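You operate a simulated robot arm through the tools that you are given. There is no shell and no other tool. Be economical: measure what you need, move in short steps, check, and stop when the job is done.

You run a simulated two-armed robot. Do the job below in one go: nothing can be reset, and whatever is moved stays where it is left.

## Task
Pick up the tin that says "white sesame" from the counter with one hand, pass it to the other hand and put it on the top of the table. Set down upright: tin.

It is judged by the outcome, as a careful person would: the job done as asked, and still so three seconds after it is handed in. It fails if anything else is knocked over, pushed out of place, dropped, spilled or broken.

## Robot
Two 7-joint arms with two-finger grippers on one trunk, on a base that drives. Base frame: it is fixed to the floor where the robot stands at the start and does not move with it; the origin is under the middle of the robot, x ahead of it, y to its left, z up. Readings come in mm, degrees, newtons and seconds.
The left shoulder is at the start at [125, 216, 1049], the right one opposite. With the tool pointing down near the work surface each hand reaches from about 360 to 860 mm from the robot's upright axis, wherever it stands, measured 20 degrees to its own side. Places, roughly: top of the table [-2500, 800, 700]. Payload 3.18 kg a hand.
Tool frame (each hand has its own): the origin (TCP) lies between the finger pads and is the grasp point; the fingertips stand 30 mm ahead of it; z points along the fingers, y is the line along which they close. The gripper opens to 144 mm. The gripper's body begins 103 mm behind the TCP.
Orientation is that of the tool frame in the base frame, as a unit quaternion [x, y, z, w]. With the fingers straight down and closing along the base's y, the tool's x points along the base's -x, its y along +y and its z along -z.

## Interface
- The arms move only by the tool step_arm. It takes "left_commands", "right_commands" or both (then of equal length, played together; a hand with none holds still); each is a list of rows, each a list of 7 numbers: the shift along the tool's x, y, z in mm, then the turn, a rotation vector about the tool's x, y, z in degrees, then the gripper command, from -1 (fully open) to 1 (shut), values between in proportion. In form: [[tx, ty, tz, ax, ay, az, hand], ...]. A call has 1 to 20 rows; each row shifts and turns the commanded pose from where the row before left it, along the tool's axes as they then stand. Rows are played at 5 a second. More than 50 mm and 8.6 degrees between two rows, or a gripper value outside its range, and nothing of the call is played. Where a pose cannot be reached the arm comes as near as it can. A force on the tool above 40 N (or 10 N above the force at the start of the call, whichever is more), or a blocked arm, ends the call early, and 0.2 s more pass. The fingers move at their own pace and stop on an object; they squeeze with about 28 N. The grip force told is the motor's: it shows also when the fingers shut on nothing. Time passes only in rows, and 0.2 s behind the last, so rows that do not move let the fingers close. It gives the time, the measured TCP pose, the force on the tool (base axes), the opening and the grip force at its end, in the units of the frame above (readings bear some noise), with the torque about the TCP (base axes, N m) and any sound that the robot's microphone picked up, and new pictures: "views" is both (left out), scene, wrist or none (wrist: the cameras of the hands that moved).
- Cameras (640 x 400 px; columns grow to the right, rows downward): "scene" is now at [251.2, 10.2, 1282]; the picture's right is [0.12, -0.99, 0.00], its down [-0.08, -0.01, -1.00] and it looks along [0.99, 0.12, -0.08] (base axes); focal length 214 px, centre (320, 200). "left" rides on the left gripper at [76, -16, -143] in its tool frame; the picture's right is [0.21, 0.98, 0.00], its down [-0.84, 0.18, -0.51] and it looks along [-0.50, 0.11, 0.86] (tool axes); focal length 218 px, centre (320, 200). "right" rides on the right gripper at [76, 16, -143] in its tool frame; the picture's right is [-0.21, 0.98, 0.00], its down [-0.84, -0.18, -0.51] and it looks along [-0.50, -0.11, 0.86] (tool axes); focal length 218 px, centre (320, 200). There is no depth. A picture from a camera that has moved, and an enlarged one, comes with that camera's place and axes in the base frame and with its lens.
- slide_trunk(by): slides the trunk up (or, below 0, down) by that many mm; the arms and the scene camera ride with it, the base frame stays. It gives what a move gives, with no picture.
- steer(legs): drives the robot by 1 to 6 legs, each [ahead, left, turn to the left] in mm, mm and degrees, along the robot's own axes; the way and the turn of a leg run together, so that a leg with both is an arc; at most 1500 mm and 180 degrees a leg. The arms and the cameras ride along, it lands a little off, and it stops where it bumps. It gives what a move gives, and a new picture of the scene camera.
- head_to(pan, tilt): turns the head with the scene camera to pan (to the left, within 80 degrees either way) and tilt (down, from -29 to 69), counted from straight ahead of the robot. It gives what a move gives, and a new picture of the scene camera.
- enlarge(camera, box): a new picture of the part [left, top, right, bottom] of that camera's present view, enlarged. No time passes.
- job_done(): hands the job in; it is judged then, once.

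Work in short steps. Places have to be worked out from the pictures, the camera data and where the tool is seen: move nearer, look again, correct. Check each grasp and each placing, and mend what went wrong. You have 120 turns and 260 pictures in all, those below and enlarged ones among them. Open the grippers and draw the arms clear of the work before you hand the job in, unless the task says otherwise; then end with one line.

The tools are called after "Call:" as a command line: name --argument value ..., lists and objects as JSON in quotes. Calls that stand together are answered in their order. step_arm: Moves the arms, as the interface text tells. Its arguments: {"type":"object","properties":{"left_commands":{"type":"array"},"right_commands":{"type":"array"},"views":{"type":"string","enum":["both","scene","wrist","none"]}},"required":[]} The other tools are called the same way: slide_trunk (by) slides the trunk up or down; steer (legs) drives the base; head_to (pan, tilt) turns the head that bears the scene camera; enlarge (camera, box) takes an enlarged picture of a part of a camera's view; job_done () hands the job in.

At the start:

```text
time: 0.0
left_ee_pos: [395.3, 297.6, 1140.3]
left_tcp_rot: [0.0, 1.0, 0.0, 0.0]
left_ft_force: [-0.3, -0.2, -0.1]
left_torque: [0.01, -0.01, -0.02]
left_finger_gap: 143.8
left_gripper_force: 0.1
right_ee_pos: [353.5, -43.0, 1156.0]
right_tcp_rot: [0.019, 1.0, 0.001, 0.0]
right_ft_force: [137.6, 46.3, -10.4]
right_torque: [-7.38, 20.63, -6.94]
right_finger_gap: 144.1
right_gripper_force: 0.0
trunk travel left (down, up): [-136.0, 234.0]
robot x, y, heading: [3.7, -1.9, -0.1]
head pan, tilt: [70.4, 68.8]
```

scene: 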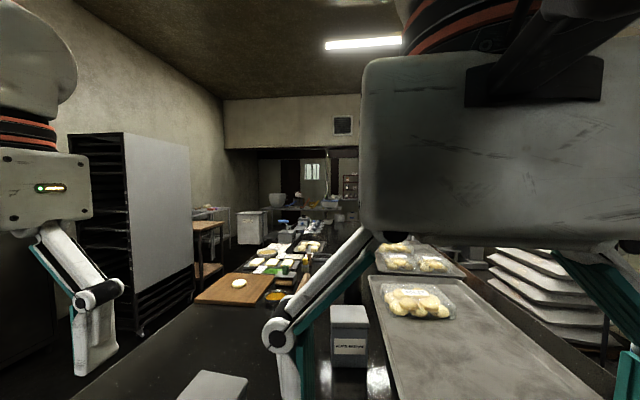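
right: 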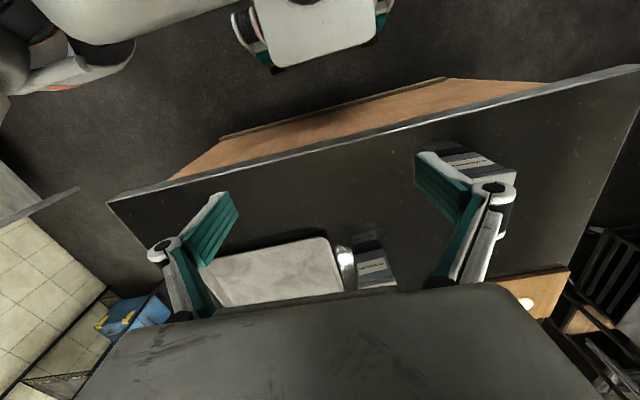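
left: 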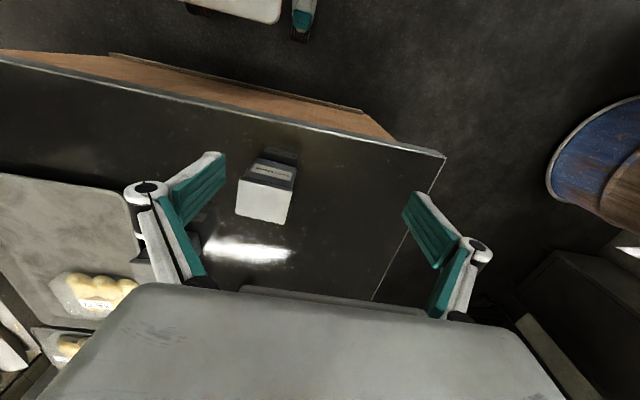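

The pictures show two tins with labels on the counter. I enlarge all three views to read them before moving anything.

Call:
enlarge --camera "scene" --box '[310, 290, 390, 390]'

Call:
enlarge --camera "left" --box '[220, 130, 320, 230]'

Call:
enlarge --camera "right" --box '[330, 130, 530, 300]'

```text
4.00 times, centred on (350, 340) of scene
camera zoom: at [251.2, 10.2, 1282.0], right [0.12, -0.99, 0.0], down [-0.08, -0.01, -1.0], along [0.99, 0.12, -0.08], focal length 858 px, centre (200, -360)
```

zoom: 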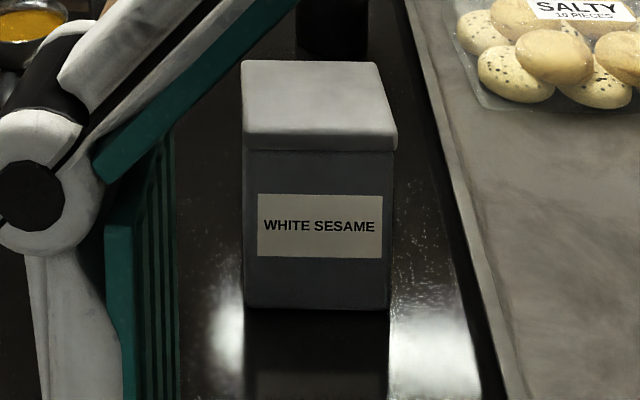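

```text
4.00 times, centred on (270, 180) of left
camera zoom: at [319.3, 281.3, 1282.3], right [-0.21, 0.98, 0.0], down [0.84, 0.18, 0.51], along [0.5, 0.11, -0.86], focal length 873 px, centre (520, 280)
```

zoom: 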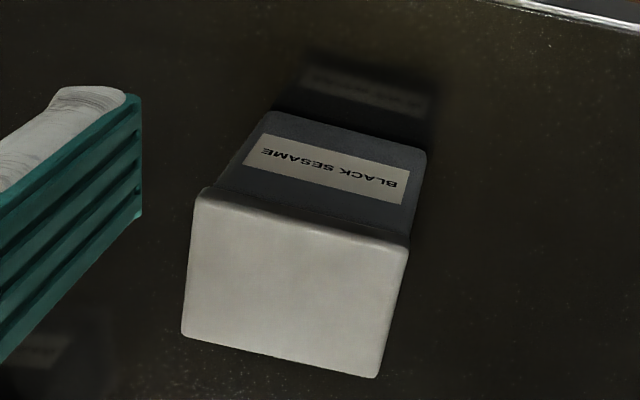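

```text
2.35 times, centred on (430, 215) of right
camera zoom: at [277.7, -23.6, 1297.8], right [0.25, 0.97, 0.0], down [0.84, -0.21, 0.51], along [0.49, -0.12, -0.86], focal length 514 px, centre (61, 165)
```

zoom: 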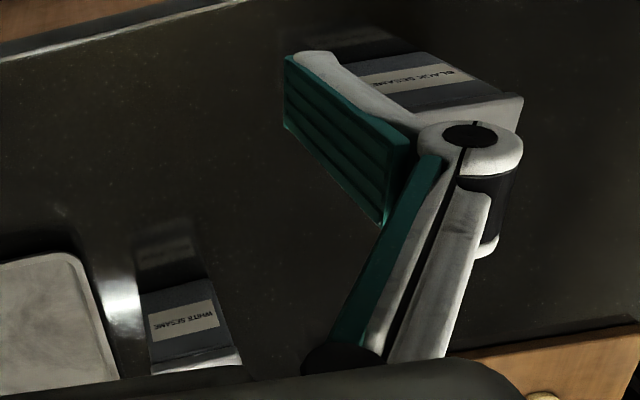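

The white sesame tin is the one beside the tray, at roughly x 750, y 0. The right hand blocks the head camera and reads a contact-like force, so I move it out to the right and a little ahead.

Call:
step_arm --right_commands '[[-20, -20, 0, 0, 0, 0, -1], [-20, -30, 0, 0, 0, 0, -1], [0, -40, 0, 0, 0, 0, -1], [0, -40, 0, 0, 0, 0, -1], [0, -40, 0, 0, 0, 0, -1]]' --views "both"

```text
time: 1.2
left_ee_pos: [394.8, 296.0, 1140.7]
left_tcp_rot: [0.0, 1.0, 0.0, 0.0]
left_ft_force: [-0.3, 0.4, 0.5]
left_torque: [0.05, -0.01, 0.0]
left_finger_gap: 144.0
left_gripper_force: 0.2
right_ee_pos: [384.9, -217.4, 1156.7]
right_tcp_rot: [0.019, 1.0, 0.002, 0.0]
right_ft_force: [0.4, -0.4, -0.7]
right_torque: [0.03, 0.02, -0.03]
right_finger_gap: 144.1
right_gripper_force: 0.0
trunk travel left (down, up): [-136.0, 234.0]
robot x, y, heading: [-0.6, 2.9, -0.3]
head pan, tilt: [70.4, 68.8]
camera scene: at [178.7, 50.4, 1189.8], right [0.94, -0.34, 0.0], down [-0.31, -0.88, -0.36], along [0.12, 0.34, -0.93], focal length 214 px, centre (320, 200)
camera right: at [308.5, -196.4, 1298.2], right [0.25, 0.97, 0.0], down [0.84, -0.21, 0.51], along [0.49, -0.12, -0.86], focal length 218 px, centre (320, 200)
```

scene: 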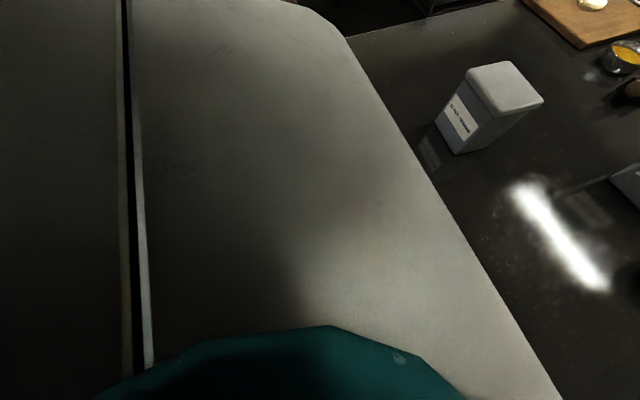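
right: 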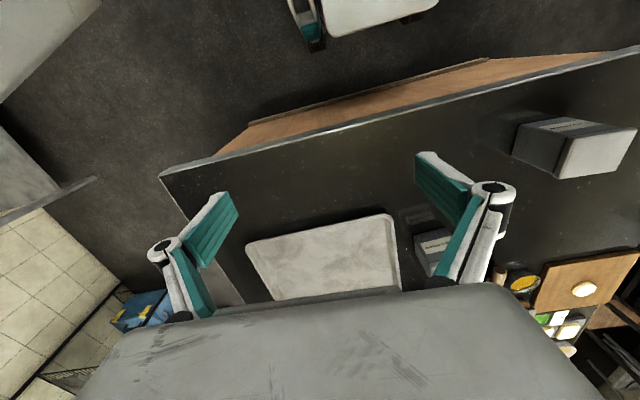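

The head had been jammed by the hand and is free now, and the force is gone. I aim it ahead and down at the counter.

Call:
head_to --pan 0 --tilt 35

```text
time: 2.6
left_ee_pos: [395.7, 297.8, 1139.7]
left_tcp_rot: [0.0, 1.0, -0.001, 0.0]
left_ft_force: [0.1, -0.7, 0.2]
left_torque: [0.0, -0.01, 0.01]
left_finger_gap: 143.8
left_gripper_force: 0.0
right_ee_pos: [384.7, -213.5, 1156.8]
right_tcp_rot: [0.019, 1.0, 0.001, 0.0]
right_ft_force: [-0.4, 0.9, -0.4]
right_torque: [0.0, -0.01, -0.02]
right_finger_gap: 143.8
right_gripper_force: 0.0
trunk travel left (down, up): [-136.0, 234.0]
robot x, y, heading: [1.9, -0.9, -0.1]
head pan, tilt: [0.0, 35.0]
camera scene: at [248.2, -1.0, 1233.2], right [0.0, -1.0, 0.0], down [-0.57, 0.0, -0.82], along [0.82, 0.0, -0.57], focal length 214 px, centre (320, 200)
```

scene: 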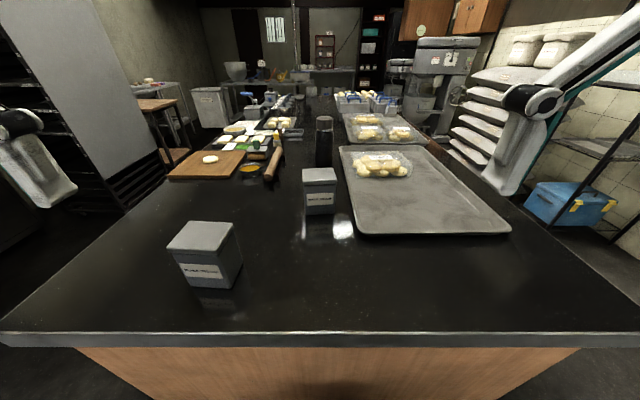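

The whole counter is visible now. I enlarge both tins to measure the edges.

Call:
enlarge --camera "scene" --box '[260, 110, 400, 240]'

Call:
enlarge --camera "scene" --box '[150, 205, 260, 305]'

```text
3.08 times, centred on (330, 175) of scene
camera zoom: at [248.2, -1.0, 1233.2], right [0.0, -1.0, 0.0], down [-0.57, 0.0, -0.82], along [0.82, 0.0, -0.57], focal length 660 px, centre (289, 277)
```

zoom: 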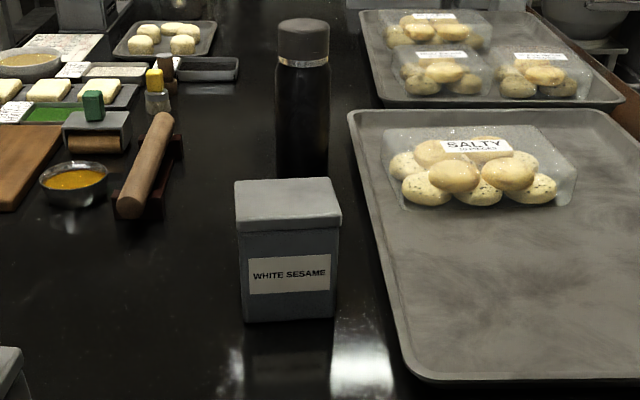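

```text
4.00 times, centred on (205, 255) of scene
camera zoom: at [248.2, -1.0, 1233.2], right [0.0, -1.0, 0.0], down [-0.57, 0.0, -0.82], along [0.82, 0.0, -0.57], focal length 858 px, centre (780, -20)
```

zoom: 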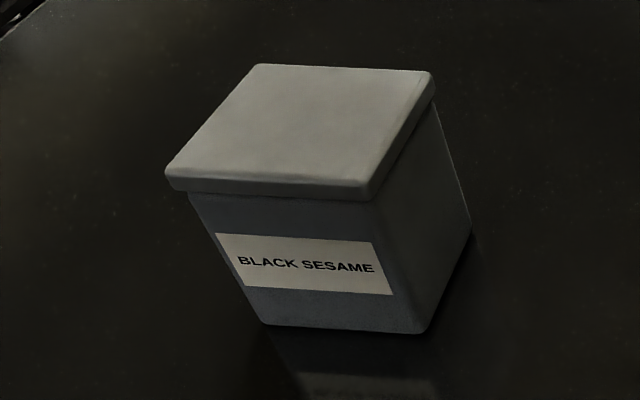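

From the two views the counter top is at z≈835. The white tin is about 88 wide and 116 high, centred near (780, 0), with a bottle behind it. I sidestep 130 mm left to put it comfortably in the right hand's reach.

Call:
steer --legs '[[30, 130, 0]]'

```text
time: 4.4
left_ee_pos: [424.6, 428.0, 1139.8]
left_tcp_rot: [-0.001, 1.0, 0.0, 0.0]
left_ft_force: [0.6, -1.1, 0.8]
left_torque: [-0.03, -0.01, 0.0]
left_finger_gap: 143.9
left_gripper_force: 0.0
right_ee_pos: [414.9, -83.2, 1156.3]
right_tcp_rot: [0.019, 1.0, 0.001, 0.0]
right_ft_force: [0.7, 0.0, -0.8]
right_torque: [-0.04, 0.01, -0.01]
right_finger_gap: 143.9
right_gripper_force: 0.1
trunk travel left (down, up): [-136.0, 234.0]
robot x, y, heading: [29.2, 130.8, 0.4]
head pan, tilt: [0.0, 35.0]
camera scene: at [278.4, 129.6, 1233.3], right [0.0, -1.0, 0.0], down [-0.57, 0.0, -0.82], along [0.82, 0.0, -0.57], focal length 214 px, centre (320, 200)
```

scene: 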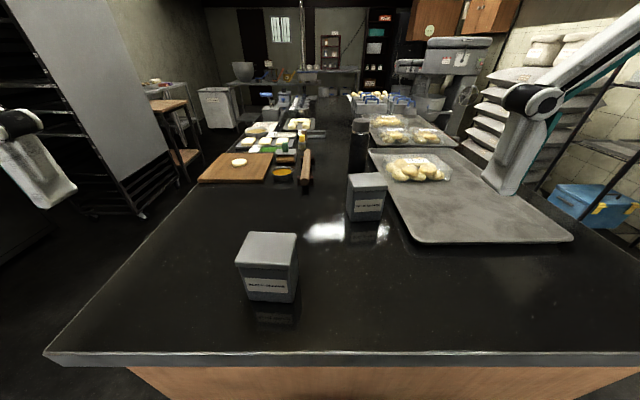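

Tin still stands free. I bring the right hand forward at height to (705, 0, 1120) to look at the tin and the bottle with its wrist camera.

Call:
step_arm --right_commands '[[-45, 15, 0, 0, 0, 0, -1], [-48, 15, 0, 0, 0, 0, -1], [-48, 15, 5, 0, 0, 0, -1], [-48, 15, 5, 0, 0, 0, -1], [-48, 15, 10, 0, 0, 0, -1], [-48, 15, 15, 0, 0, 0, -1], [0, 0, 0, 0, 0, 0, -1]]' --views "both"

```text
refused: row 2 steps farther than a row can; nothing moved
```

One row was slightly over the 50 mm limit, so I shorten the rows.

Call:
step_arm --right_commands '[[-40, 12, 0, 0, 0, 0, -1], [-43, 12, 0, 0, 0, 0, -1], [-43, 12, 5, 0, 0, 0, -1], [-43, 12, 5, 0, 0, 0, -1], [-43, 12, 10, 0, 0, 0, -1], [-43, 12, 15, 0, 0, 0, -1], [-35, 12, 0, 0, 0, 0, -1]]' --views "both"

```text
time: 6.0
left_ee_pos: [426.7, 427.4, 1140.3]
left_tcp_rot: [0.0, 1.0, 0.0, 0.001]
left_ft_force: [-0.6, 0.4, -0.7]
left_torque: [0.0, 0.01, 0.02]
left_finger_gap: 143.9
left_gripper_force: 0.2
right_ee_pos: [618.8, -34.7, 1139.3]
right_tcp_rot: [0.019, 1.0, 0.002, 0.0]
right_ft_force: [-0.1, 1.0, 0.2]
right_torque: [-0.03, 0.02, 0.0]
right_finger_gap: 144.1
right_gripper_force: 0.1
right hand out of reach, approached as far as the arm can: row 5, 6, 7
trunk travel left (down, up): [-136.0, 234.0]
robot x, y, heading: [30.1, 130.3, 0.1]
head pan, tilt: [0.0, 35.0]
camera scene: at [278.6, 129.3, 1233.1], right [0.0, -1.0, 0.0], down [-0.57, 0.0, -0.82], along [0.82, 0.0, -0.57], focal length 214 px, centre (320, 200)
camera right: at [542.5, -15.8, 1280.2], right [0.25, 0.97, 0.0], down [0.84, -0.21, 0.51], along [0.49, -0.12, -0.86], focal length 218 px, centre (320, 200)
```

scene: 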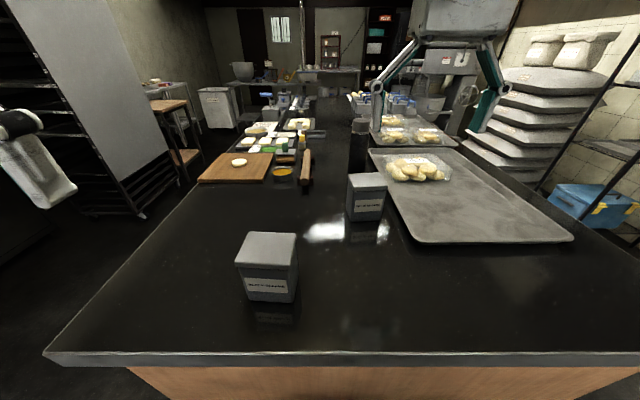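
right: 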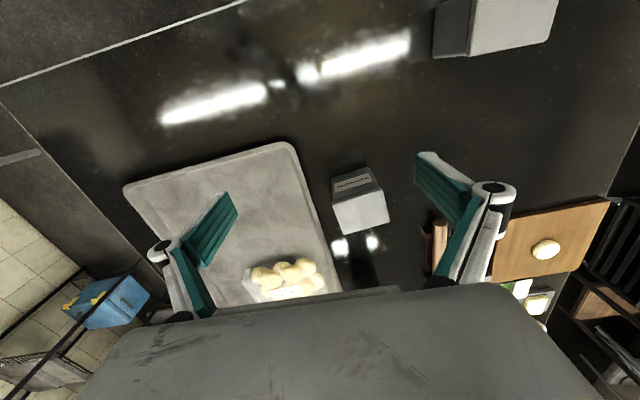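

At this height the reach ends at x≈620. By triangulation the bottle stands about 200 mm behind the tin, so it is no obstacle. I move the base gently ahead and raise the trunk for reach.

Call:
steer --legs '[[60, 0, 0]]'

Call:
slide_trunk --by 80

```text
time: 7.0
left_ee_pos: [483.6, 428.1, 1140.3]
left_tcp_rot: [-0.001, 1.0, 0.0, 0.0]
left_ft_force: [0.7, -0.5, 0.4]
left_torque: [0.03, 0.03, 0.0]
left_finger_gap: 144.0
left_gripper_force: 0.0
right_ee_pos: [676.1, -35.5, 1138.3]
right_tcp_rot: [0.019, 1.0, 0.002, 0.0]
right_ft_force: [-0.4, -0.4, -1.0]
right_torque: [-0.03, 0.03, 0.03]
right_finger_gap: 144.0
right_gripper_force: 0.1
trunk travel left (down, up): [-136.0, 234.0]
robot x, y, heading: [85.5, 131.0, 0.0]
head pan, tilt: [0.0, 35.0]
camera scene: at [335.9, 129.3, 1233.4], right [0.0, -1.0, 0.0], down [-0.57, 0.0, -0.82], along [0.82, 0.0, -0.57], focal length 214 px, centre (320, 200)
```

scene: 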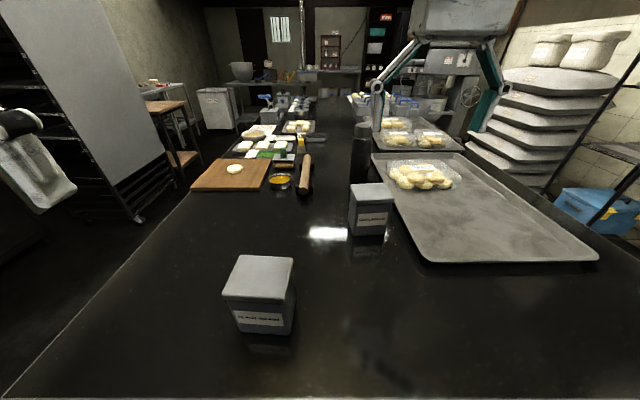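

```text
time: 8.2
left_ee_pos: [473.0, 428.5, 1232.3]
left_tcp_rot: [-0.003, 1.0, -0.003, 0.02]
left_ft_force: [0.8, -0.8, -0.6]
left_torque: [-0.04, 0.07, 0.01]
left_finger_gap: 143.9
left_gripper_force: 0.0
right_ee_pos: [606.6, -36.2, 1317.8]
right_tcp_rot: [0.022, 0.994, 0.006, 0.105]
right_ft_force: [0.6, -1.0, -0.2]
right_torque: [0.06, 0.06, -0.02]
right_finger_gap: 143.9
right_gripper_force: 0.0
trunk travel left (down, up): [-216.0, 154.0]
robot x, y, heading: [89.8, 129.9, -0.0]
head pan, tilt: [0.0, 35.0]
```

The hands overshot the trunk's rise and the right one tilted, so I hold still a moment and re-read.

Call:
step_arm --right_commands '[[0, 0, 0, 0, 0, 0, -1], [0, 0, 0, 0, 0, 0, -1], [0, 0, 0, 0, 0, 0, -1]]' --views "none"

```text
time: 8.9
left_ee_pos: [472.2, 427.0, 1232.0]
left_tcp_rot: [-0.002, 1.0, 0.0, 0.021]
left_ft_force: [0.2, -0.9, 0.4]
left_torque: [-0.02, -0.03, 0.0]
left_finger_gap: 143.8
left_gripper_force: 0.0
right_ee_pos: [604.4, -36.3, 1319.7]
right_tcp_rot: [0.021, 0.994, 0.007, 0.108]
right_ft_force: [0.4, -0.3, -0.2]
right_torque: [0.02, -0.01, 0.01]
right_finger_gap: 144.0
right_gripper_force: 0.1
trunk travel left (down, up): [-216.0, 154.0]
robot x, y, heading: [84.2, 130.5, 0.1]
head pan, tilt: [0.0, 35.0]
```

The pose has settled tilted about 12° forward. I straighten the tool while lowering, staying clear at about x 640, z 1130.

Call:
step_arm --right_commands '[[0, 0, 40, 0, 0, 0, -1], [0, 0, 40, 0, 4, 0, -1], [0, 0, 40, 0, 4, 0, -1], [0, 0, 40, 0, 4.4, 0, -1], [0, 0, 30, 0, 0, 0, -1]]' --views "none"

```text
time: 10.2
left_ee_pos: [470.1, 426.1, 1232.8]
left_tcp_rot: [-0.002, 1.0, 0.0, 0.021]
left_ft_force: [0.4, -0.9, 0.5]
left_torque: [-0.02, 0.01, 0.01]
left_finger_gap: 144.0
left_gripper_force: 0.1
right_ee_pos: [631.9, -33.6, 1132.5]
right_tcp_rot: [0.022, 1.0, 0.01, 0.0]
right_ft_force: [-1.0, -0.6, -0.2]
right_torque: [-0.02, 0.02, 0.03]
right_finger_gap: 144.2
right_gripper_force: 0.1
trunk travel left (down, up): [-216.0, 154.0]
robot x, y, heading: [87.7, 129.8, -0.1]
head pan, tilt: [0.0, 35.0]
```

Straight again at (632, -34, 1132). I go on over the tin's near side with a wrist look.

Call:
step_arm --right_commands '[[-30, 10, 20, 0, 0, 0, -1], [-40, 12, 15, 0, 0, 0, -1], [-40, 12, 15, 0, 0, 0, -1], [0, 0, 0, 0, 0, 0, -1]]' --views "both"

```text
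time: 11.2
left_ee_pos: [470.5, 427.3, 1232.9]
left_tcp_rot: [-0.001, 1.0, 0.0, 0.022]
left_ft_force: [-0.1, -0.4, 0.0]
left_torque: [0.0, 0.0, -0.02]
left_finger_gap: 144.0
left_gripper_force: 0.0
right_ee_pos: [740.8, -6.6, 1083.8]
right_tcp_rot: [0.022, 1.0, 0.01, 0.0]
right_ft_force: [0.0, -0.4, 0.2]
right_torque: [0.04, 0.01, 0.03]
right_finger_gap: 144.0
right_gripper_force: 0.1
trunk travel left (down, up): [-216.0, 154.0]
robot x, y, heading: [86.4, 134.4, -0.3]
head pan, tilt: [0.0, 35.0]
camera scene: at [258.9, 128.7, 1322.0], right [0.0, -1.0, 0.0], down [-0.57, 0.0, -0.82], along [0.82, 0.0, -0.57], focal length 214 px, centre (320, 200)
camera right: at [665.0, 11.1, 1224.5], right [0.25, 0.97, 0.02], down [0.83, -0.23, 0.5], along [0.49, -0.11, -0.86], focal length 218 px, centre (320, 200)
```

scene: 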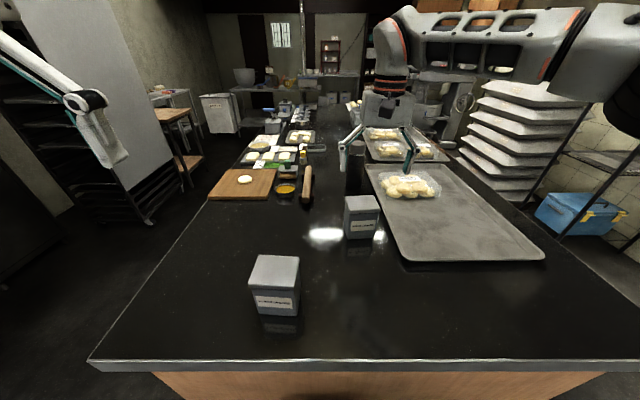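
right: 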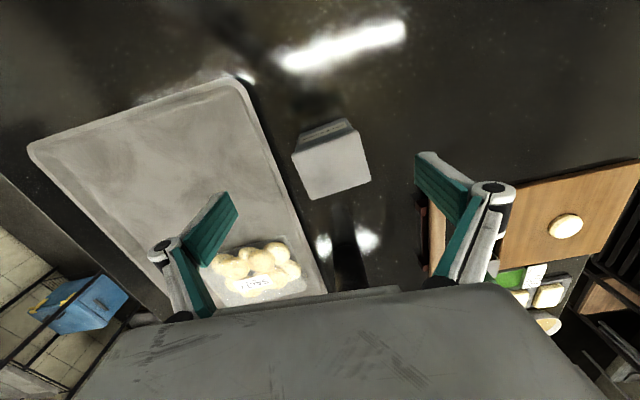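

The wrist view puts the lid at about (779, 5), 89 × 75 mm, turned about +4°. I centre over it, align the yaw and level the tool, then go down partway.

Call:
step_arm --right_commands '[[-20, 7, 0, 1.1, 0, 0, -1], [-17, 7, 0, 0, 0, -6.5, -1], [0, 0, 30, 0, 0, 0, -1], [0, 0, 30, 0, 0, 0, -1], [0, 0, 0, 0, 0, 0, -1]]' --views "wrist"

Call:
enlarge --camera "scene" --box '[300, 120, 460, 270]'

```text
time: 12.3
left_ee_pos: [470.6, 426.9, 1232.7]
left_tcp_rot: [-0.002, 1.0, 0.0, 0.021]
left_ft_force: [-0.4, 0.6, -0.2]
left_torque: [0.0, 0.01, 0.01]
left_finger_gap: 144.1
left_gripper_force: 0.1
right_ee_pos: [751.2, -1.6, 1022.9]
right_tcp_rot: [0.022, 1.0, 0.004, -0.001]
right_ft_force: [0.3, 0.2, -0.4]
right_torque: [0.0, 0.02, -0.01]
right_finger_gap: 144.3
right_gripper_force: 0.0
right hand out of reach, approached as far as the arm can: row 1, 2
trunk travel left (down, up): [-216.0, 154.0]
robot x, y, heading: [85.7, 131.0, 0.1]
head pan, tilt: [0.0, 35.0]
camera right: at [675.6, 18.0, 1164.3], right [0.25, 0.97, 0.01], down [0.83, -0.22, 0.51], along [0.49, -0.12, -0.86], focal length 218 px, centre (320, 200)
```

right: 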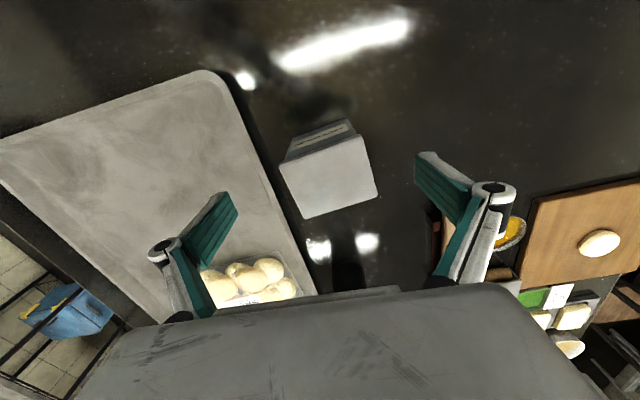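

```text
2.67 times, centred on (380, 195) of scene
camera zoom: at [259.6, 129.4, 1321.8], right [0.0, -1.0, 0.0], down [-0.57, 0.0, -0.82], along [0.82, 0.0, -0.57], focal length 572 px, centre (160, 213)
```

zoom: 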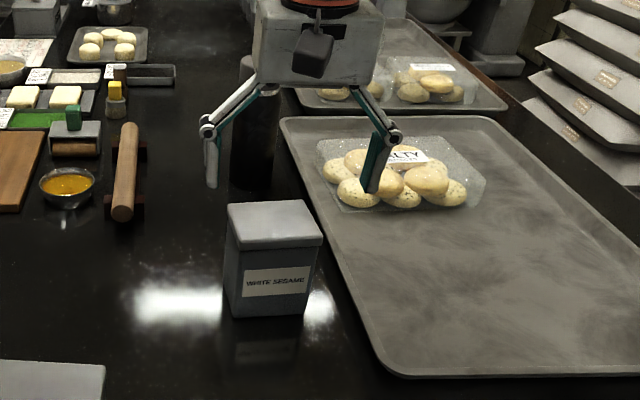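

The out-of-reach rows were skipped. Now lower, with tips about 40 mm above the lid, I retry centring and yaw in small steps.

Call:
step_arm --right_commands '[[0, 0, 15, 0, 0, -6.5, -1], [-13, 1, 0, 0, 0, 0, -1], [-13, 2, 0, 0, 0, 0, -1], [0, 0, 0, 0, 0, 0, -1]]' --views "wrist"

```text
time: 13.3
left_ee_pos: [470.1, 427.5, 1231.6]
left_tcp_rot: [-0.002, 1.0, -0.001, 0.021]
left_ft_force: [0.1, 0.4, -0.2]
left_torque: [-0.01, 0.02, 0.03]
left_finger_gap: 143.9
left_gripper_force: 0.2
right_ee_pos: [757.9, -0.6, 1008.4]
right_tcp_rot: [-0.034, 0.999, 0.004, 0.001]
right_ft_force: [-0.7, -0.9, 0.0]
right_torque: [0.02, 0.02, -0.02]
right_finger_gap: 144.0
right_gripper_force: 0.0
right hand out of reach, approached as far as the arm can: row 2, 3
trunk travel left (down, up): [-216.0, 154.0]
robot x, y, heading: [85.6, 129.5, 0.1]
head pan, tilt: [0.0, 35.0]
camera right: at [680.4, 10.6, 1149.7], right [0.14, 0.99, 0.01], down [0.85, -0.12, 0.51], along [0.5, -0.06, -0.86], focal length 218 px, centre (320, 200)
```

right: 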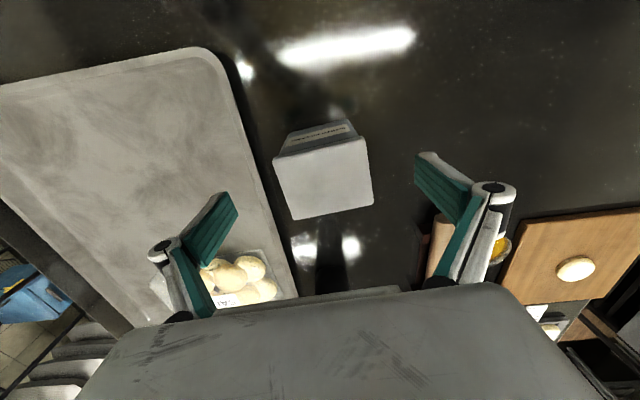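

The arm is at its reach limit 20 mm short. I pull the hand back 30 mm and creep the base 50 mm ahead.

Call:
step_arm --right_commands '[[15, 0, -10, 0, 0, 0, -1], [15, 0, -10, 0, 0, 0, -1]]' --views "none"

Call:
steer --legs '[[50, 0, 0]]'

```text
time: 13.9
left_ee_pos: [469.7, 426.9, 1232.2]
left_tcp_rot: [-0.002, 1.0, 0.0, 0.022]
left_ft_force: [-0.4, -0.5, -0.2]
left_torque: [0.01, -0.02, -0.01]
left_finger_gap: 143.8
left_gripper_force: 0.0
right_ee_pos: [727.8, -2.4, 1028.3]
right_tcp_rot: [-0.035, 0.999, 0.004, 0.001]
right_ft_force: [-0.5, -0.2, 1.0]
right_torque: [0.01, -0.01, 0.03]
right_finger_gap: 144.3
right_gripper_force: 0.1
trunk travel left (down, up): [-216.0, 154.0]
robot x, y, heading: [85.4, 129.8, 0.1]
head pan, tilt: [0.0, 35.0]
```

```text
time: 14.9
left_ee_pos: [522.0, 427.5, 1231.6]
left_tcp_rot: [-0.002, 1.0, -0.001, 0.02]
left_ft_force: [0.3, -0.5, -0.8]
left_torque: [-0.01, 0.07, 0.0]
left_finger_gap: 143.6
left_gripper_force: 0.1
right_ee_pos: [779.8, -2.3, 1026.8]
right_tcp_rot: [-0.035, 0.999, 0.005, -0.001]
right_ft_force: [0.8, 0.4, -0.8]
right_torque: [0.0, 0.03, 0.0]
right_finger_gap: 143.9
right_gripper_force: 0.0
trunk travel left (down, up): [-216.0, 154.0]
robot x, y, heading: [135.1, 127.3, -0.0]
head pan, tilt: [0.0, 35.0]
camera scene: at [310.3, 129.5, 1321.6], right [0.0, -1.0, 0.0], down [-0.57, 0.0, -0.82], along [0.82, 0.0, -0.57], focal length 214 px, centre (320, 200)
```

scene: 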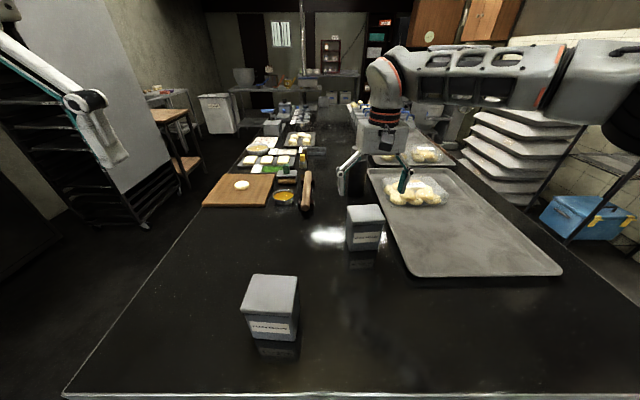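

The hand is now over the tin at (780, -2). I shift 5 mm left, go down to tips at lid height and look.

Call:
step_arm --right_commands '[[1, 6, 15, 0, 0, 0, -1], [0, 0, 25, 0, 0, 0, -1], [0, 0, 15, 0, 0, 0, -1], [0, 0, 0, 0, 0, 0, -1]]' --views "both"

Call:
enlarge --camera "scene" --box '[310, 140, 430, 270]'

```text
time: 15.9
left_ee_pos: [520.2, 426.8, 1233.1]
left_tcp_rot: [-0.001, 1.0, -0.001, 0.022]
left_ft_force: [0.3, 0.0, 0.5]
left_torque: [0.01, -0.01, 0.0]
left_finger_gap: 143.9
left_gripper_force: 0.0
right_ee_pos: [776.8, 4.6, 972.7]
right_tcp_rot: [-0.035, 0.999, 0.005, 0.0]
right_ft_force: [0.2, -0.1, -0.4]
right_torque: [-0.01, 0.01, 0.0]
right_finger_gap: 143.8
right_gripper_force: 0.1
trunk travel left (down, up): [-216.0, 154.0]
robot x, y, heading: [136.0, 135.3, 0.2]
head pan, tilt: [0.0, 35.0]
camera scene: at [309.1, 129.3, 1321.7], right [0.0, -1.0, 0.0], down [-0.57, 0.0, -0.82], along [0.82, 0.0, -0.57], focal length 214 px, centre (320, 200)
camera right: at [698.5, 14.7, 1113.7], right [0.14, 0.99, 0.01], down [0.85, -0.12, 0.51], along [0.5, -0.06, -0.86], focal length 218 px, centre (320, 200)
```

scene: 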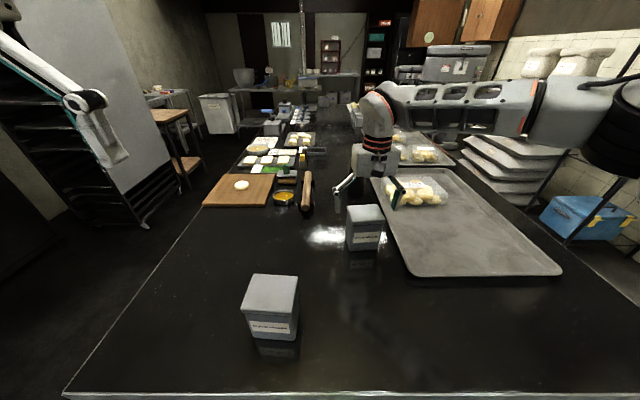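
right: 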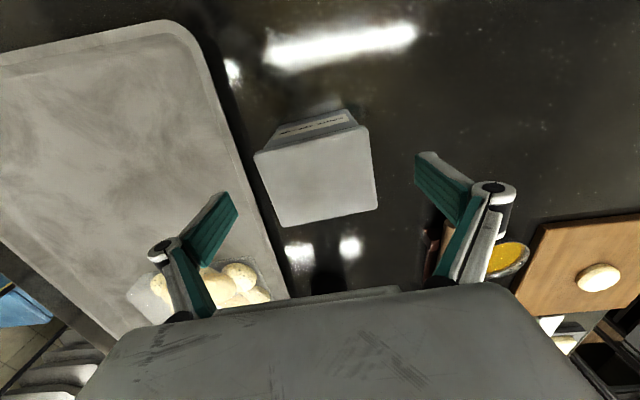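

```text
3.08 times, centred on (370, 205) of scene
camera zoom: at [309.1, 129.3, 1321.7], right [0.0, -1.0, 0.0], down [-0.57, 0.0, -0.82], along [0.82, 0.0, -0.57], focal length 660 px, centre (166, 185)
```

zoom: 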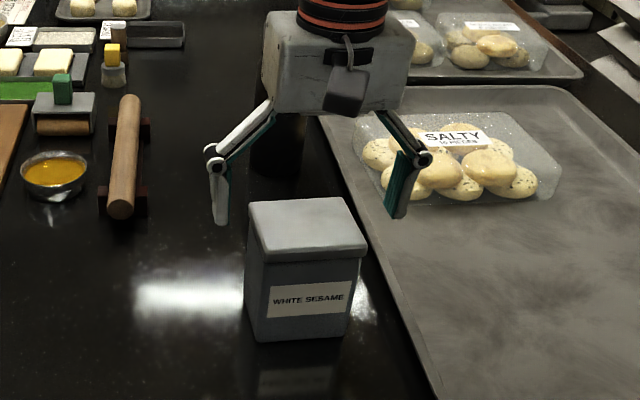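

Both views agree: lid centre about (775, 5), and the hand is at (777, 5). I descend 58 mm and close.

Call:
step_arm --right_commands '[[0, 0, 20, 0, 0, 0, -1], [0, 0, 20, 0, 0, 0, -1], [0, 0, 18, 0, 0, 0, -1], [0, 0, 0, 0, 0, 0, -1]]' --views "both"

```text
time: 16.9
left_ee_pos: [517.9, 427.5, 1232.6]
left_tcp_rot: [-0.002, 1.0, -0.001, 0.021]
left_ft_force: [0.3, -0.4, 0.8]
left_torque: [0.03, -0.01, -0.01]
left_finger_gap: 144.3
left_gripper_force: 0.0
right_ee_pos: [773.8, 4.6, 915.7]
right_tcp_rot: [-0.035, 0.999, 0.004, -0.001]
right_ft_force: [0.3, 0.2, 0.8]
right_torque: [0.01, -0.01, -0.02]
right_finger_gap: 144.0
right_gripper_force: 0.1
trunk travel left (down, up): [-216.0, 154.0]
robot x, y, heading: [137.4, 126.9, 0.2]
head pan, tilt: [0.0, 35.0]
camera scene: at [308.7, 129.5, 1321.8], right [0.0, -1.0, 0.0], down [-0.57, 0.0, -0.82], along [0.82, 0.0, -0.57], focal length 214 px, centre (320, 200)
camera right: at [697.8, 15.4, 1056.8], right [0.14, 0.99, 0.01], down [0.85, -0.12, 0.51], along [0.5, -0.06, -0.86], focal length 218 px, centre (320, 200)
```

scene: 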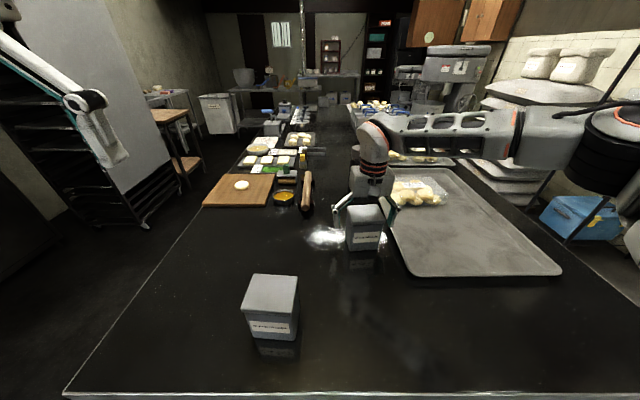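
right: 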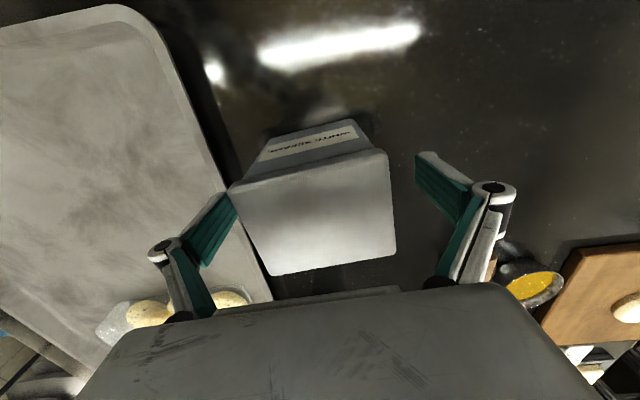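

The finger gaps are equal on both sides and the tin's centre is within 2 mm. I close the gripper.

Call:
step_arm --right_commands '[[0, 0, 0, 0, 0, 0, -0.2], [0, 0, 0, 0, 0, 0, 0.2], [0, 0, 0, 0, 0, 0, 1], [0, 0, 0, 0, 0, 0, 1], [0, 0, 0, 0, 0, 0, 1]]' --views "wrist"

```text
time: 18.1
left_ee_pos: [519.7, 426.9, 1232.8]
left_tcp_rot: [-0.002, 1.0, -0.001, 0.021]
left_ft_force: [-0.1, -0.7, 0.1]
left_torque: [-0.01, 0.01, -0.01]
left_finger_gap: 144.0
left_gripper_force: 0.1
right_ee_pos: [774.2, 5.2, 915.6]
right_tcp_rot: [-0.035, 0.999, 0.005, 0.0]
right_ft_force: [1.0, -3.0, 2.7]
right_torque: [-0.56, 0.07, 0.1]
right_finger_gap: 90.8
right_gripper_force: 27.6
trunk travel left (down, up): [-216.0, 154.0]
robot x, y, heading: [134.4, 129.2, 0.2]
head pan, tilt: [0.0, 35.0]
camera right: at [698.0, 15.1, 1057.0], right [0.14, 0.99, 0.01], down [0.85, -0.12, 0.51], along [0.5, -0.06, -0.86], focal length 218 px, centre (320, 200)
```

right: 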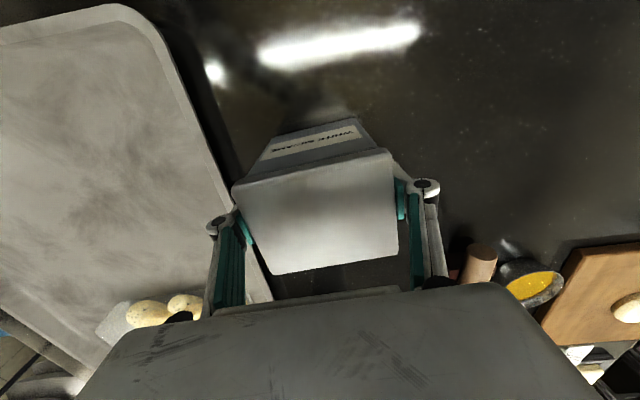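

Gripped at 90.8 mm with 27.6 N. I lift slowly 100 mm and check that it holds.

Call:
step_arm --right_commands '[[0, 0, -10, 0, 0, 0, 1], [0, 0, -20, 0, 0, 0, 1], [0, 0, -30, 0, 0, 0, 1], [3, 0, -30, 0, 0, 0, 1], [10, 0, -20, 0, 0, 0, 1]]' --views "both"

```text
time: 19.3
left_ee_pos: [519.7, 428.4, 1232.4]
left_tcp_rot: [-0.002, 1.0, 0.0, 0.021]
left_ft_force: [0.1, 0.1, 0.2]
left_torque: [-0.02, -0.03, 0.01]
left_finger_gap: 143.9
left_gripper_force: 0.0
right_ee_pos: [762.2, 1.7, 1025.9]
right_tcp_rot: [-0.035, 0.999, 0.005, 0.0]
right_ft_force: [0.3, 1.0, -5.2]
right_torque: [0.01, 0.0, -0.02]
right_finger_gap: 90.5
right_gripper_force: 28.0
trunk travel left (down, up): [-216.0, 154.0]
robot x, y, heading: [139.2, 133.6, -0.2]
head pan, tilt: [0.0, 35.0]
camera scene: at [308.8, 129.3, 1321.8], right [0.0, -1.0, 0.0], down [-0.57, 0.0, -0.82], along [0.82, 0.0, -0.57], focal length 214 px, centre (320, 200)
camera right: at [684.6, 11.8, 1166.9], right [0.14, 0.99, 0.01], down [0.85, -0.12, 0.51], along [0.5, -0.06, -0.86], focal length 218 px, centre (320, 200)
```

scene: 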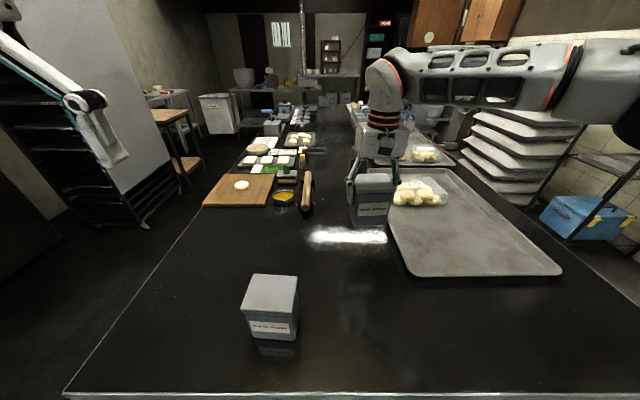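
right: 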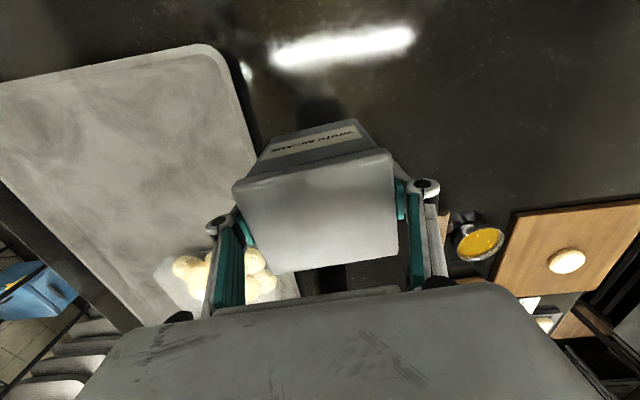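

The tin is up, weighing about 0.5 kg. I back the base off 450 mm from the counter, so the handover happens in free space; the path stays clear of the black tin.

Call:
step_arm --right_commands '[[30, 0, -20, 0, 0, 0, 1], [40, 0, -20, 0, 0, 0, 1], [40, 0, -10, 0, 0, 0, 1]]' --views "none"

Call:
steer --legs '[[-450, 0, 0]]'

```text
time: 20.1
left_ee_pos: [518.8, 427.2, 1233.3]
left_tcp_rot: [-0.001, 1.0, 0.0, 0.023]
left_ft_force: [0.0, 0.3, -0.4]
left_torque: [0.02, -0.01, 0.0]
left_finger_gap: 143.9
left_gripper_force: 0.1
right_ee_pos: [652.6, -7.7, 1074.4]
right_tcp_rot: [-0.035, 0.999, 0.004, 0.0]
right_ft_force: [0.2, -0.6, -3.6]
right_torque: [-0.01, -0.04, 0.01]
right_finger_gap: 90.8
right_gripper_force: 28.1
trunk travel left (down, up): [-216.0, 154.0]
robot x, y, heading: [134.8, 128.4, 0.2]
head pan, tilt: [0.0, 35.0]
```

```text
time: 22.8
left_ee_pos: [81.1, 425.3, 1233.0]
left_tcp_rot: [0.001, 1.0, -0.001, 0.02]
left_ft_force: [-0.4, -0.4, -0.4]
left_torque: [0.02, -0.03, 0.02]
left_finger_gap: 144.0
left_gripper_force: 0.1
right_ee_pos: [213.7, -9.1, 1073.6]
right_tcp_rot: [-0.031, 1.0, 0.005, 0.0]
right_ft_force: [0.2, -0.5, -3.6]
right_torque: [0.03, 0.0, -0.04]
right_finger_gap: 90.4
right_gripper_force: 27.9
trunk travel left (down, up): [-216.0, 154.0]
robot x, y, heading: [-303.3, 130.8, -0.0]
head pan, tilt: [0.0, 35.0]
camera scene: at [-131.8, 129.2, 1321.7], right [-0.01, -1.0, 0.0], down [-0.57, 0.0, -0.82], along [0.82, 0.0, -0.57], focal length 214 px, centre (320, 200)
```

scene: 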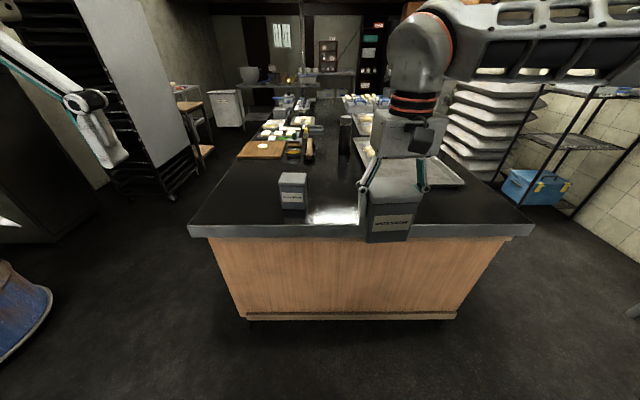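

The tin is held upright in free space. I move the left hand forward, well to the side of the tin, and yaw it 90° so its camera ends on top once the fingers tilt toward the tin.

Call:
step_arm --left_commands '[[-36, 0, 27, 0, 0, 0, -1], [-36, 0, 27, 0, 0, 0, -1], [-36, 0, 27, 0, 0, 0, -1], [0, 0, 0, 0, 0, -8.2, -1], [0, 0, 0, 0, 0, -8.2, -1], [0, 0, 0, 0, 0, -8.2, -1], [0, 0, 0, 0, 0, -8.2, -1], [0, 0, 0, 0, 0, -8.2, -1], [0, 0, 0, 0, 0, -8.2, -1], [0, 0, 0, 0, 0, -8.2, -1], [0, 0, 0, 0, 0, -8.2, -1], [0, 0, 0, 0, 0, -8.2, -1], [0, 0, 0, 0, 0, -8.2, -1], [0, 0, 0, 0, 0, -8, -1]]' --views "scene"

```text
time: 25.8
left_ee_pos: [191.8, 425.4, 1155.4]
left_tcp_rot: [0.707, -0.707, 0.016, -0.014]
left_ft_force: [-0.5, 0.1, 0.1]
left_torque: [-0.02, 0.0, 0.04]
left_finger_gap: 143.9
left_gripper_force: 0.0
right_ee_pos: [212.4, -8.6, 1074.7]
right_tcp_rot: [-0.031, 1.0, 0.004, -0.002]
right_ft_force: [-0.7, -0.3, -4.0]
right_torque: [0.0, 0.01, 0.02]
right_finger_gap: 90.5
right_gripper_force: 27.9
trunk travel left (down, up): [-216.0, 154.0]
robot x, y, heading: [-304.1, 132.5, 0.0]
head pan, tilt: [0.0, 35.0]
camera scene: at [-131.3, 129.2, 1321.6], right [-0.01, -1.0, 0.0], down [-0.57, 0.0, -0.82], along [0.82, 0.0, -0.57], focal length 214 px, centre (320, 200)
```

scene: 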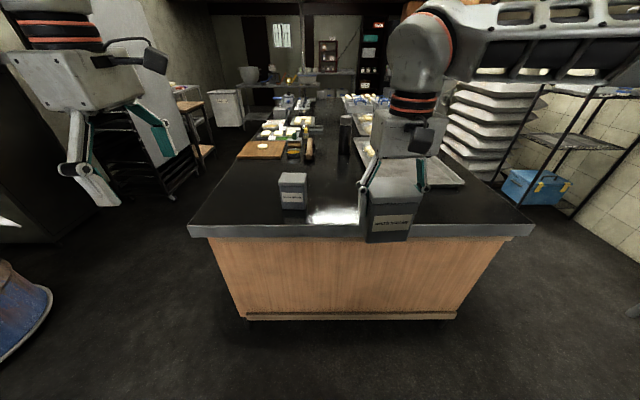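

The yaw is done. I tilt the left hand 65° so the fingers point right and 25° down, and square the right hand's 3.6° yaw.

Call:
step_arm --left_commands '[[0, 0, 0, 0, 8.2, 0, -1], [0, 0, 0, 0, 8.2, 0, -1], [0, 0, 0, 0, 8.2, 0, -1], [0, 0, 0, 0, 8.2, 0, -1], [0, 0, 0, 0, 8.2, 0, -1], [0, 0, 0, 0, 8.2, 0, -1], [0, 0, 0, 0, 8.2, 0, -1], [0, 0, 0, 0, 7.6, 0, -1]]' --right_commands '[[0, 0, 0, 0, 0, 2, 1], [0, 0, 0, 0, 0, 1.6, 1], [0, 0, 0, 0, 0, 0, 1], [0, 0, 0, 0, 0, 0, 1], [0, 0, 0, 0, 0, 0, 1], [0, 0, 0, 0, 0, 0, 1], [0, 0, 0, 0, 0, 0, 1], [0, 0, 0, 0, 0, 0, 1]]' --views "both"

```text
time: 27.6
left_ee_pos: [192.7, 426.4, 1156.0]
left_tcp_rot: [-0.587, 0.604, -0.393, -0.369]
left_ft_force: [-0.6, -0.9, -0.4]
left_torque: [0.0, 0.01, 0.0]
left_finger_gap: 144.0
left_gripper_force: 0.0
right_ee_pos: [213.4, -8.5, 1074.5]
right_tcp_rot: [-0.001, 1.0, 0.004, -0.001]
right_ft_force: [0.5, 0.7, -4.4]
right_torque: [0.01, 0.07, 0.02]
right_finger_gap: 90.2
right_gripper_force: 28.1
trunk travel left (down, up): [-216.0, 154.0]
robot x, y, heading: [-306.5, 130.2, -0.5]
head pan, tilt: [0.0, 35.0]
camera scene: at [-131.3, 129.6, 1321.6], right [-0.01, -1.0, 0.0], down [-0.57, 0.0, -0.82], along [0.82, 0.0, -0.57], focal length 214 px, centre (320, 200)
camera right: at [136.8, 7.5, 1215.7], right [0.21, 0.98, 0.01], down [0.84, -0.18, 0.5], along [0.49, -0.1, -0.86], focal length 218 px, centre (320, 200)
camera left: at [203.5, 523.7, 1285.4], right [-0.99, -0.09, 0.15], down [-0.16, 0.81, -0.56], along [-0.07, -0.57, -0.82], focal length 218 px, centre (320, 200)
```

scene: 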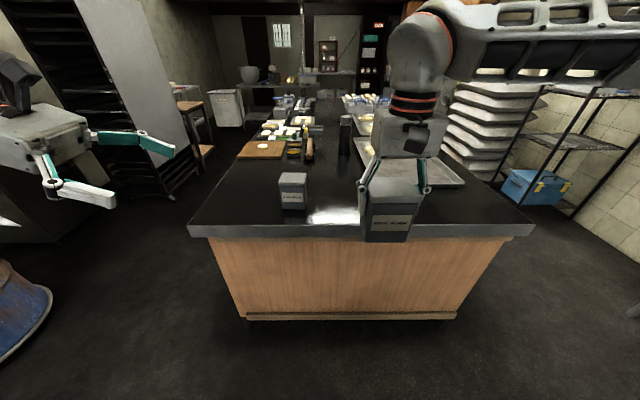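
right: 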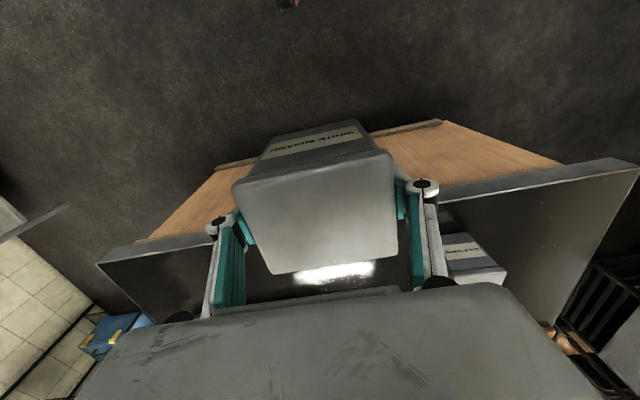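
left: 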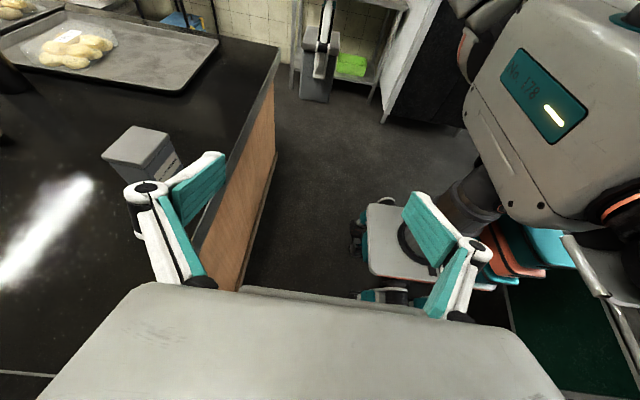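

The left hand points right and 25° down as intended. I bring the tin to the middle (y≈80) and stage the left hand about 130 mm left of its grasp place, below the right fingers' knuckles.

Call:
step_arm --right_commands '[[0, 22, 0, 0, 0, 0, 1], [0, 22, 0, 0, 0, 0, 1], [0, 22, 0, 0, 0, 0, 1], [0, 22, 0, 0, 0, 0, 1], [0, 0, 0, 0, 0, 0, 1], [0, 0, 0, 0, 0, 0, 1]]' --left_commands '[[-6, -4, 46, 0, 0, 0, -1], [-6, -4, 46, 0, 0, 0, -1], [-6, -4, 46, 0, 0, 0, -1], [-6, -4, 46, 0, 0, 0, -1], [-6, -5, 46, 0, 0, 0, -1], [0, 0, 0, 0, 0, -2.5, -1]]' --views "both"

```text
time: 28.9
left_ee_pos: [218.2, 230.8, 1034.6]
left_tcp_rot: [0.6, -0.591, 0.385, 0.377]
left_ft_force: [0.4, -0.3, -0.2]
left_torque: [0.02, 0.02, 0.03]
left_finger_gap: 144.1
left_gripper_force: 0.1
right_ee_pos: [211.4, 80.1, 1075.8]
right_tcp_rot: [-0.001, 1.0, 0.004, -0.001]
right_ft_force: [0.0, -0.5, -3.3]
right_torque: [0.01, -0.01, 0.02]
right_finger_gap: 90.6
right_gripper_force: 27.9
trunk travel left (down, up): [-216.0, 154.0]
robot x, y, heading: [-303.2, 130.0, -0.2]
head pan, tilt: [0.0, 35.0]
camera scene: at [-131.9, 129.9, 1321.8], right [-0.01, -1.0, 0.0], down [-0.57, 0.0, -0.82], along [0.82, 0.0, -0.57], focal length 214 px, centre (320, 200)
camera right: at [135.5, 96.0, 1216.9], right [0.21, 0.98, 0.01], down [0.84, -0.18, 0.5], along [0.5, -0.1, -0.86], focal length 218 px, centre (320, 200)
camera left: at [232.8, 328.6, 1162.6], right [-0.98, -0.1, 0.19], down [-0.19, 0.81, -0.55], along [-0.09, -0.57, -0.81], focal length 218 px, centre (320, 200)
```

scene: 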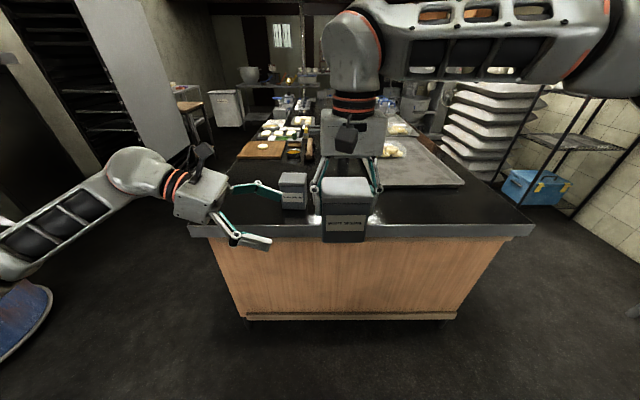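
right: 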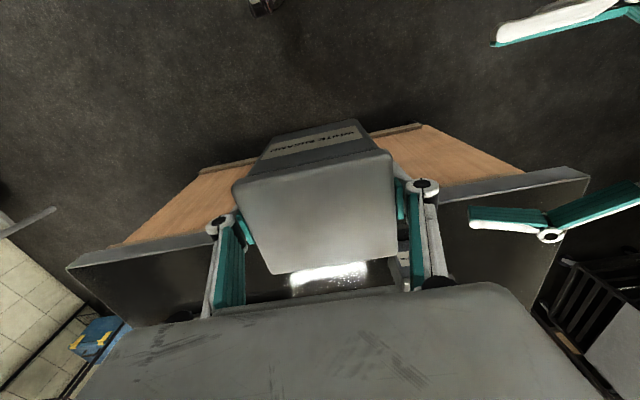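
left: 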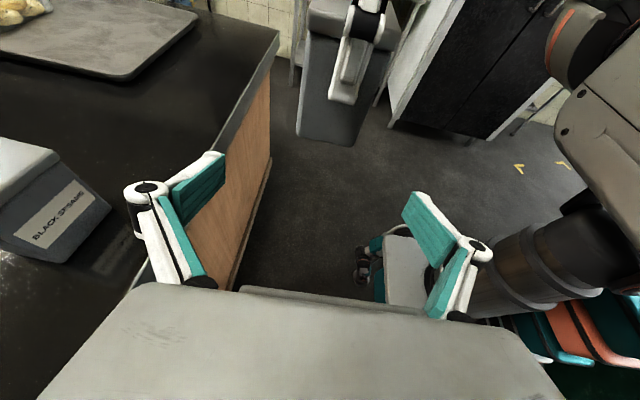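

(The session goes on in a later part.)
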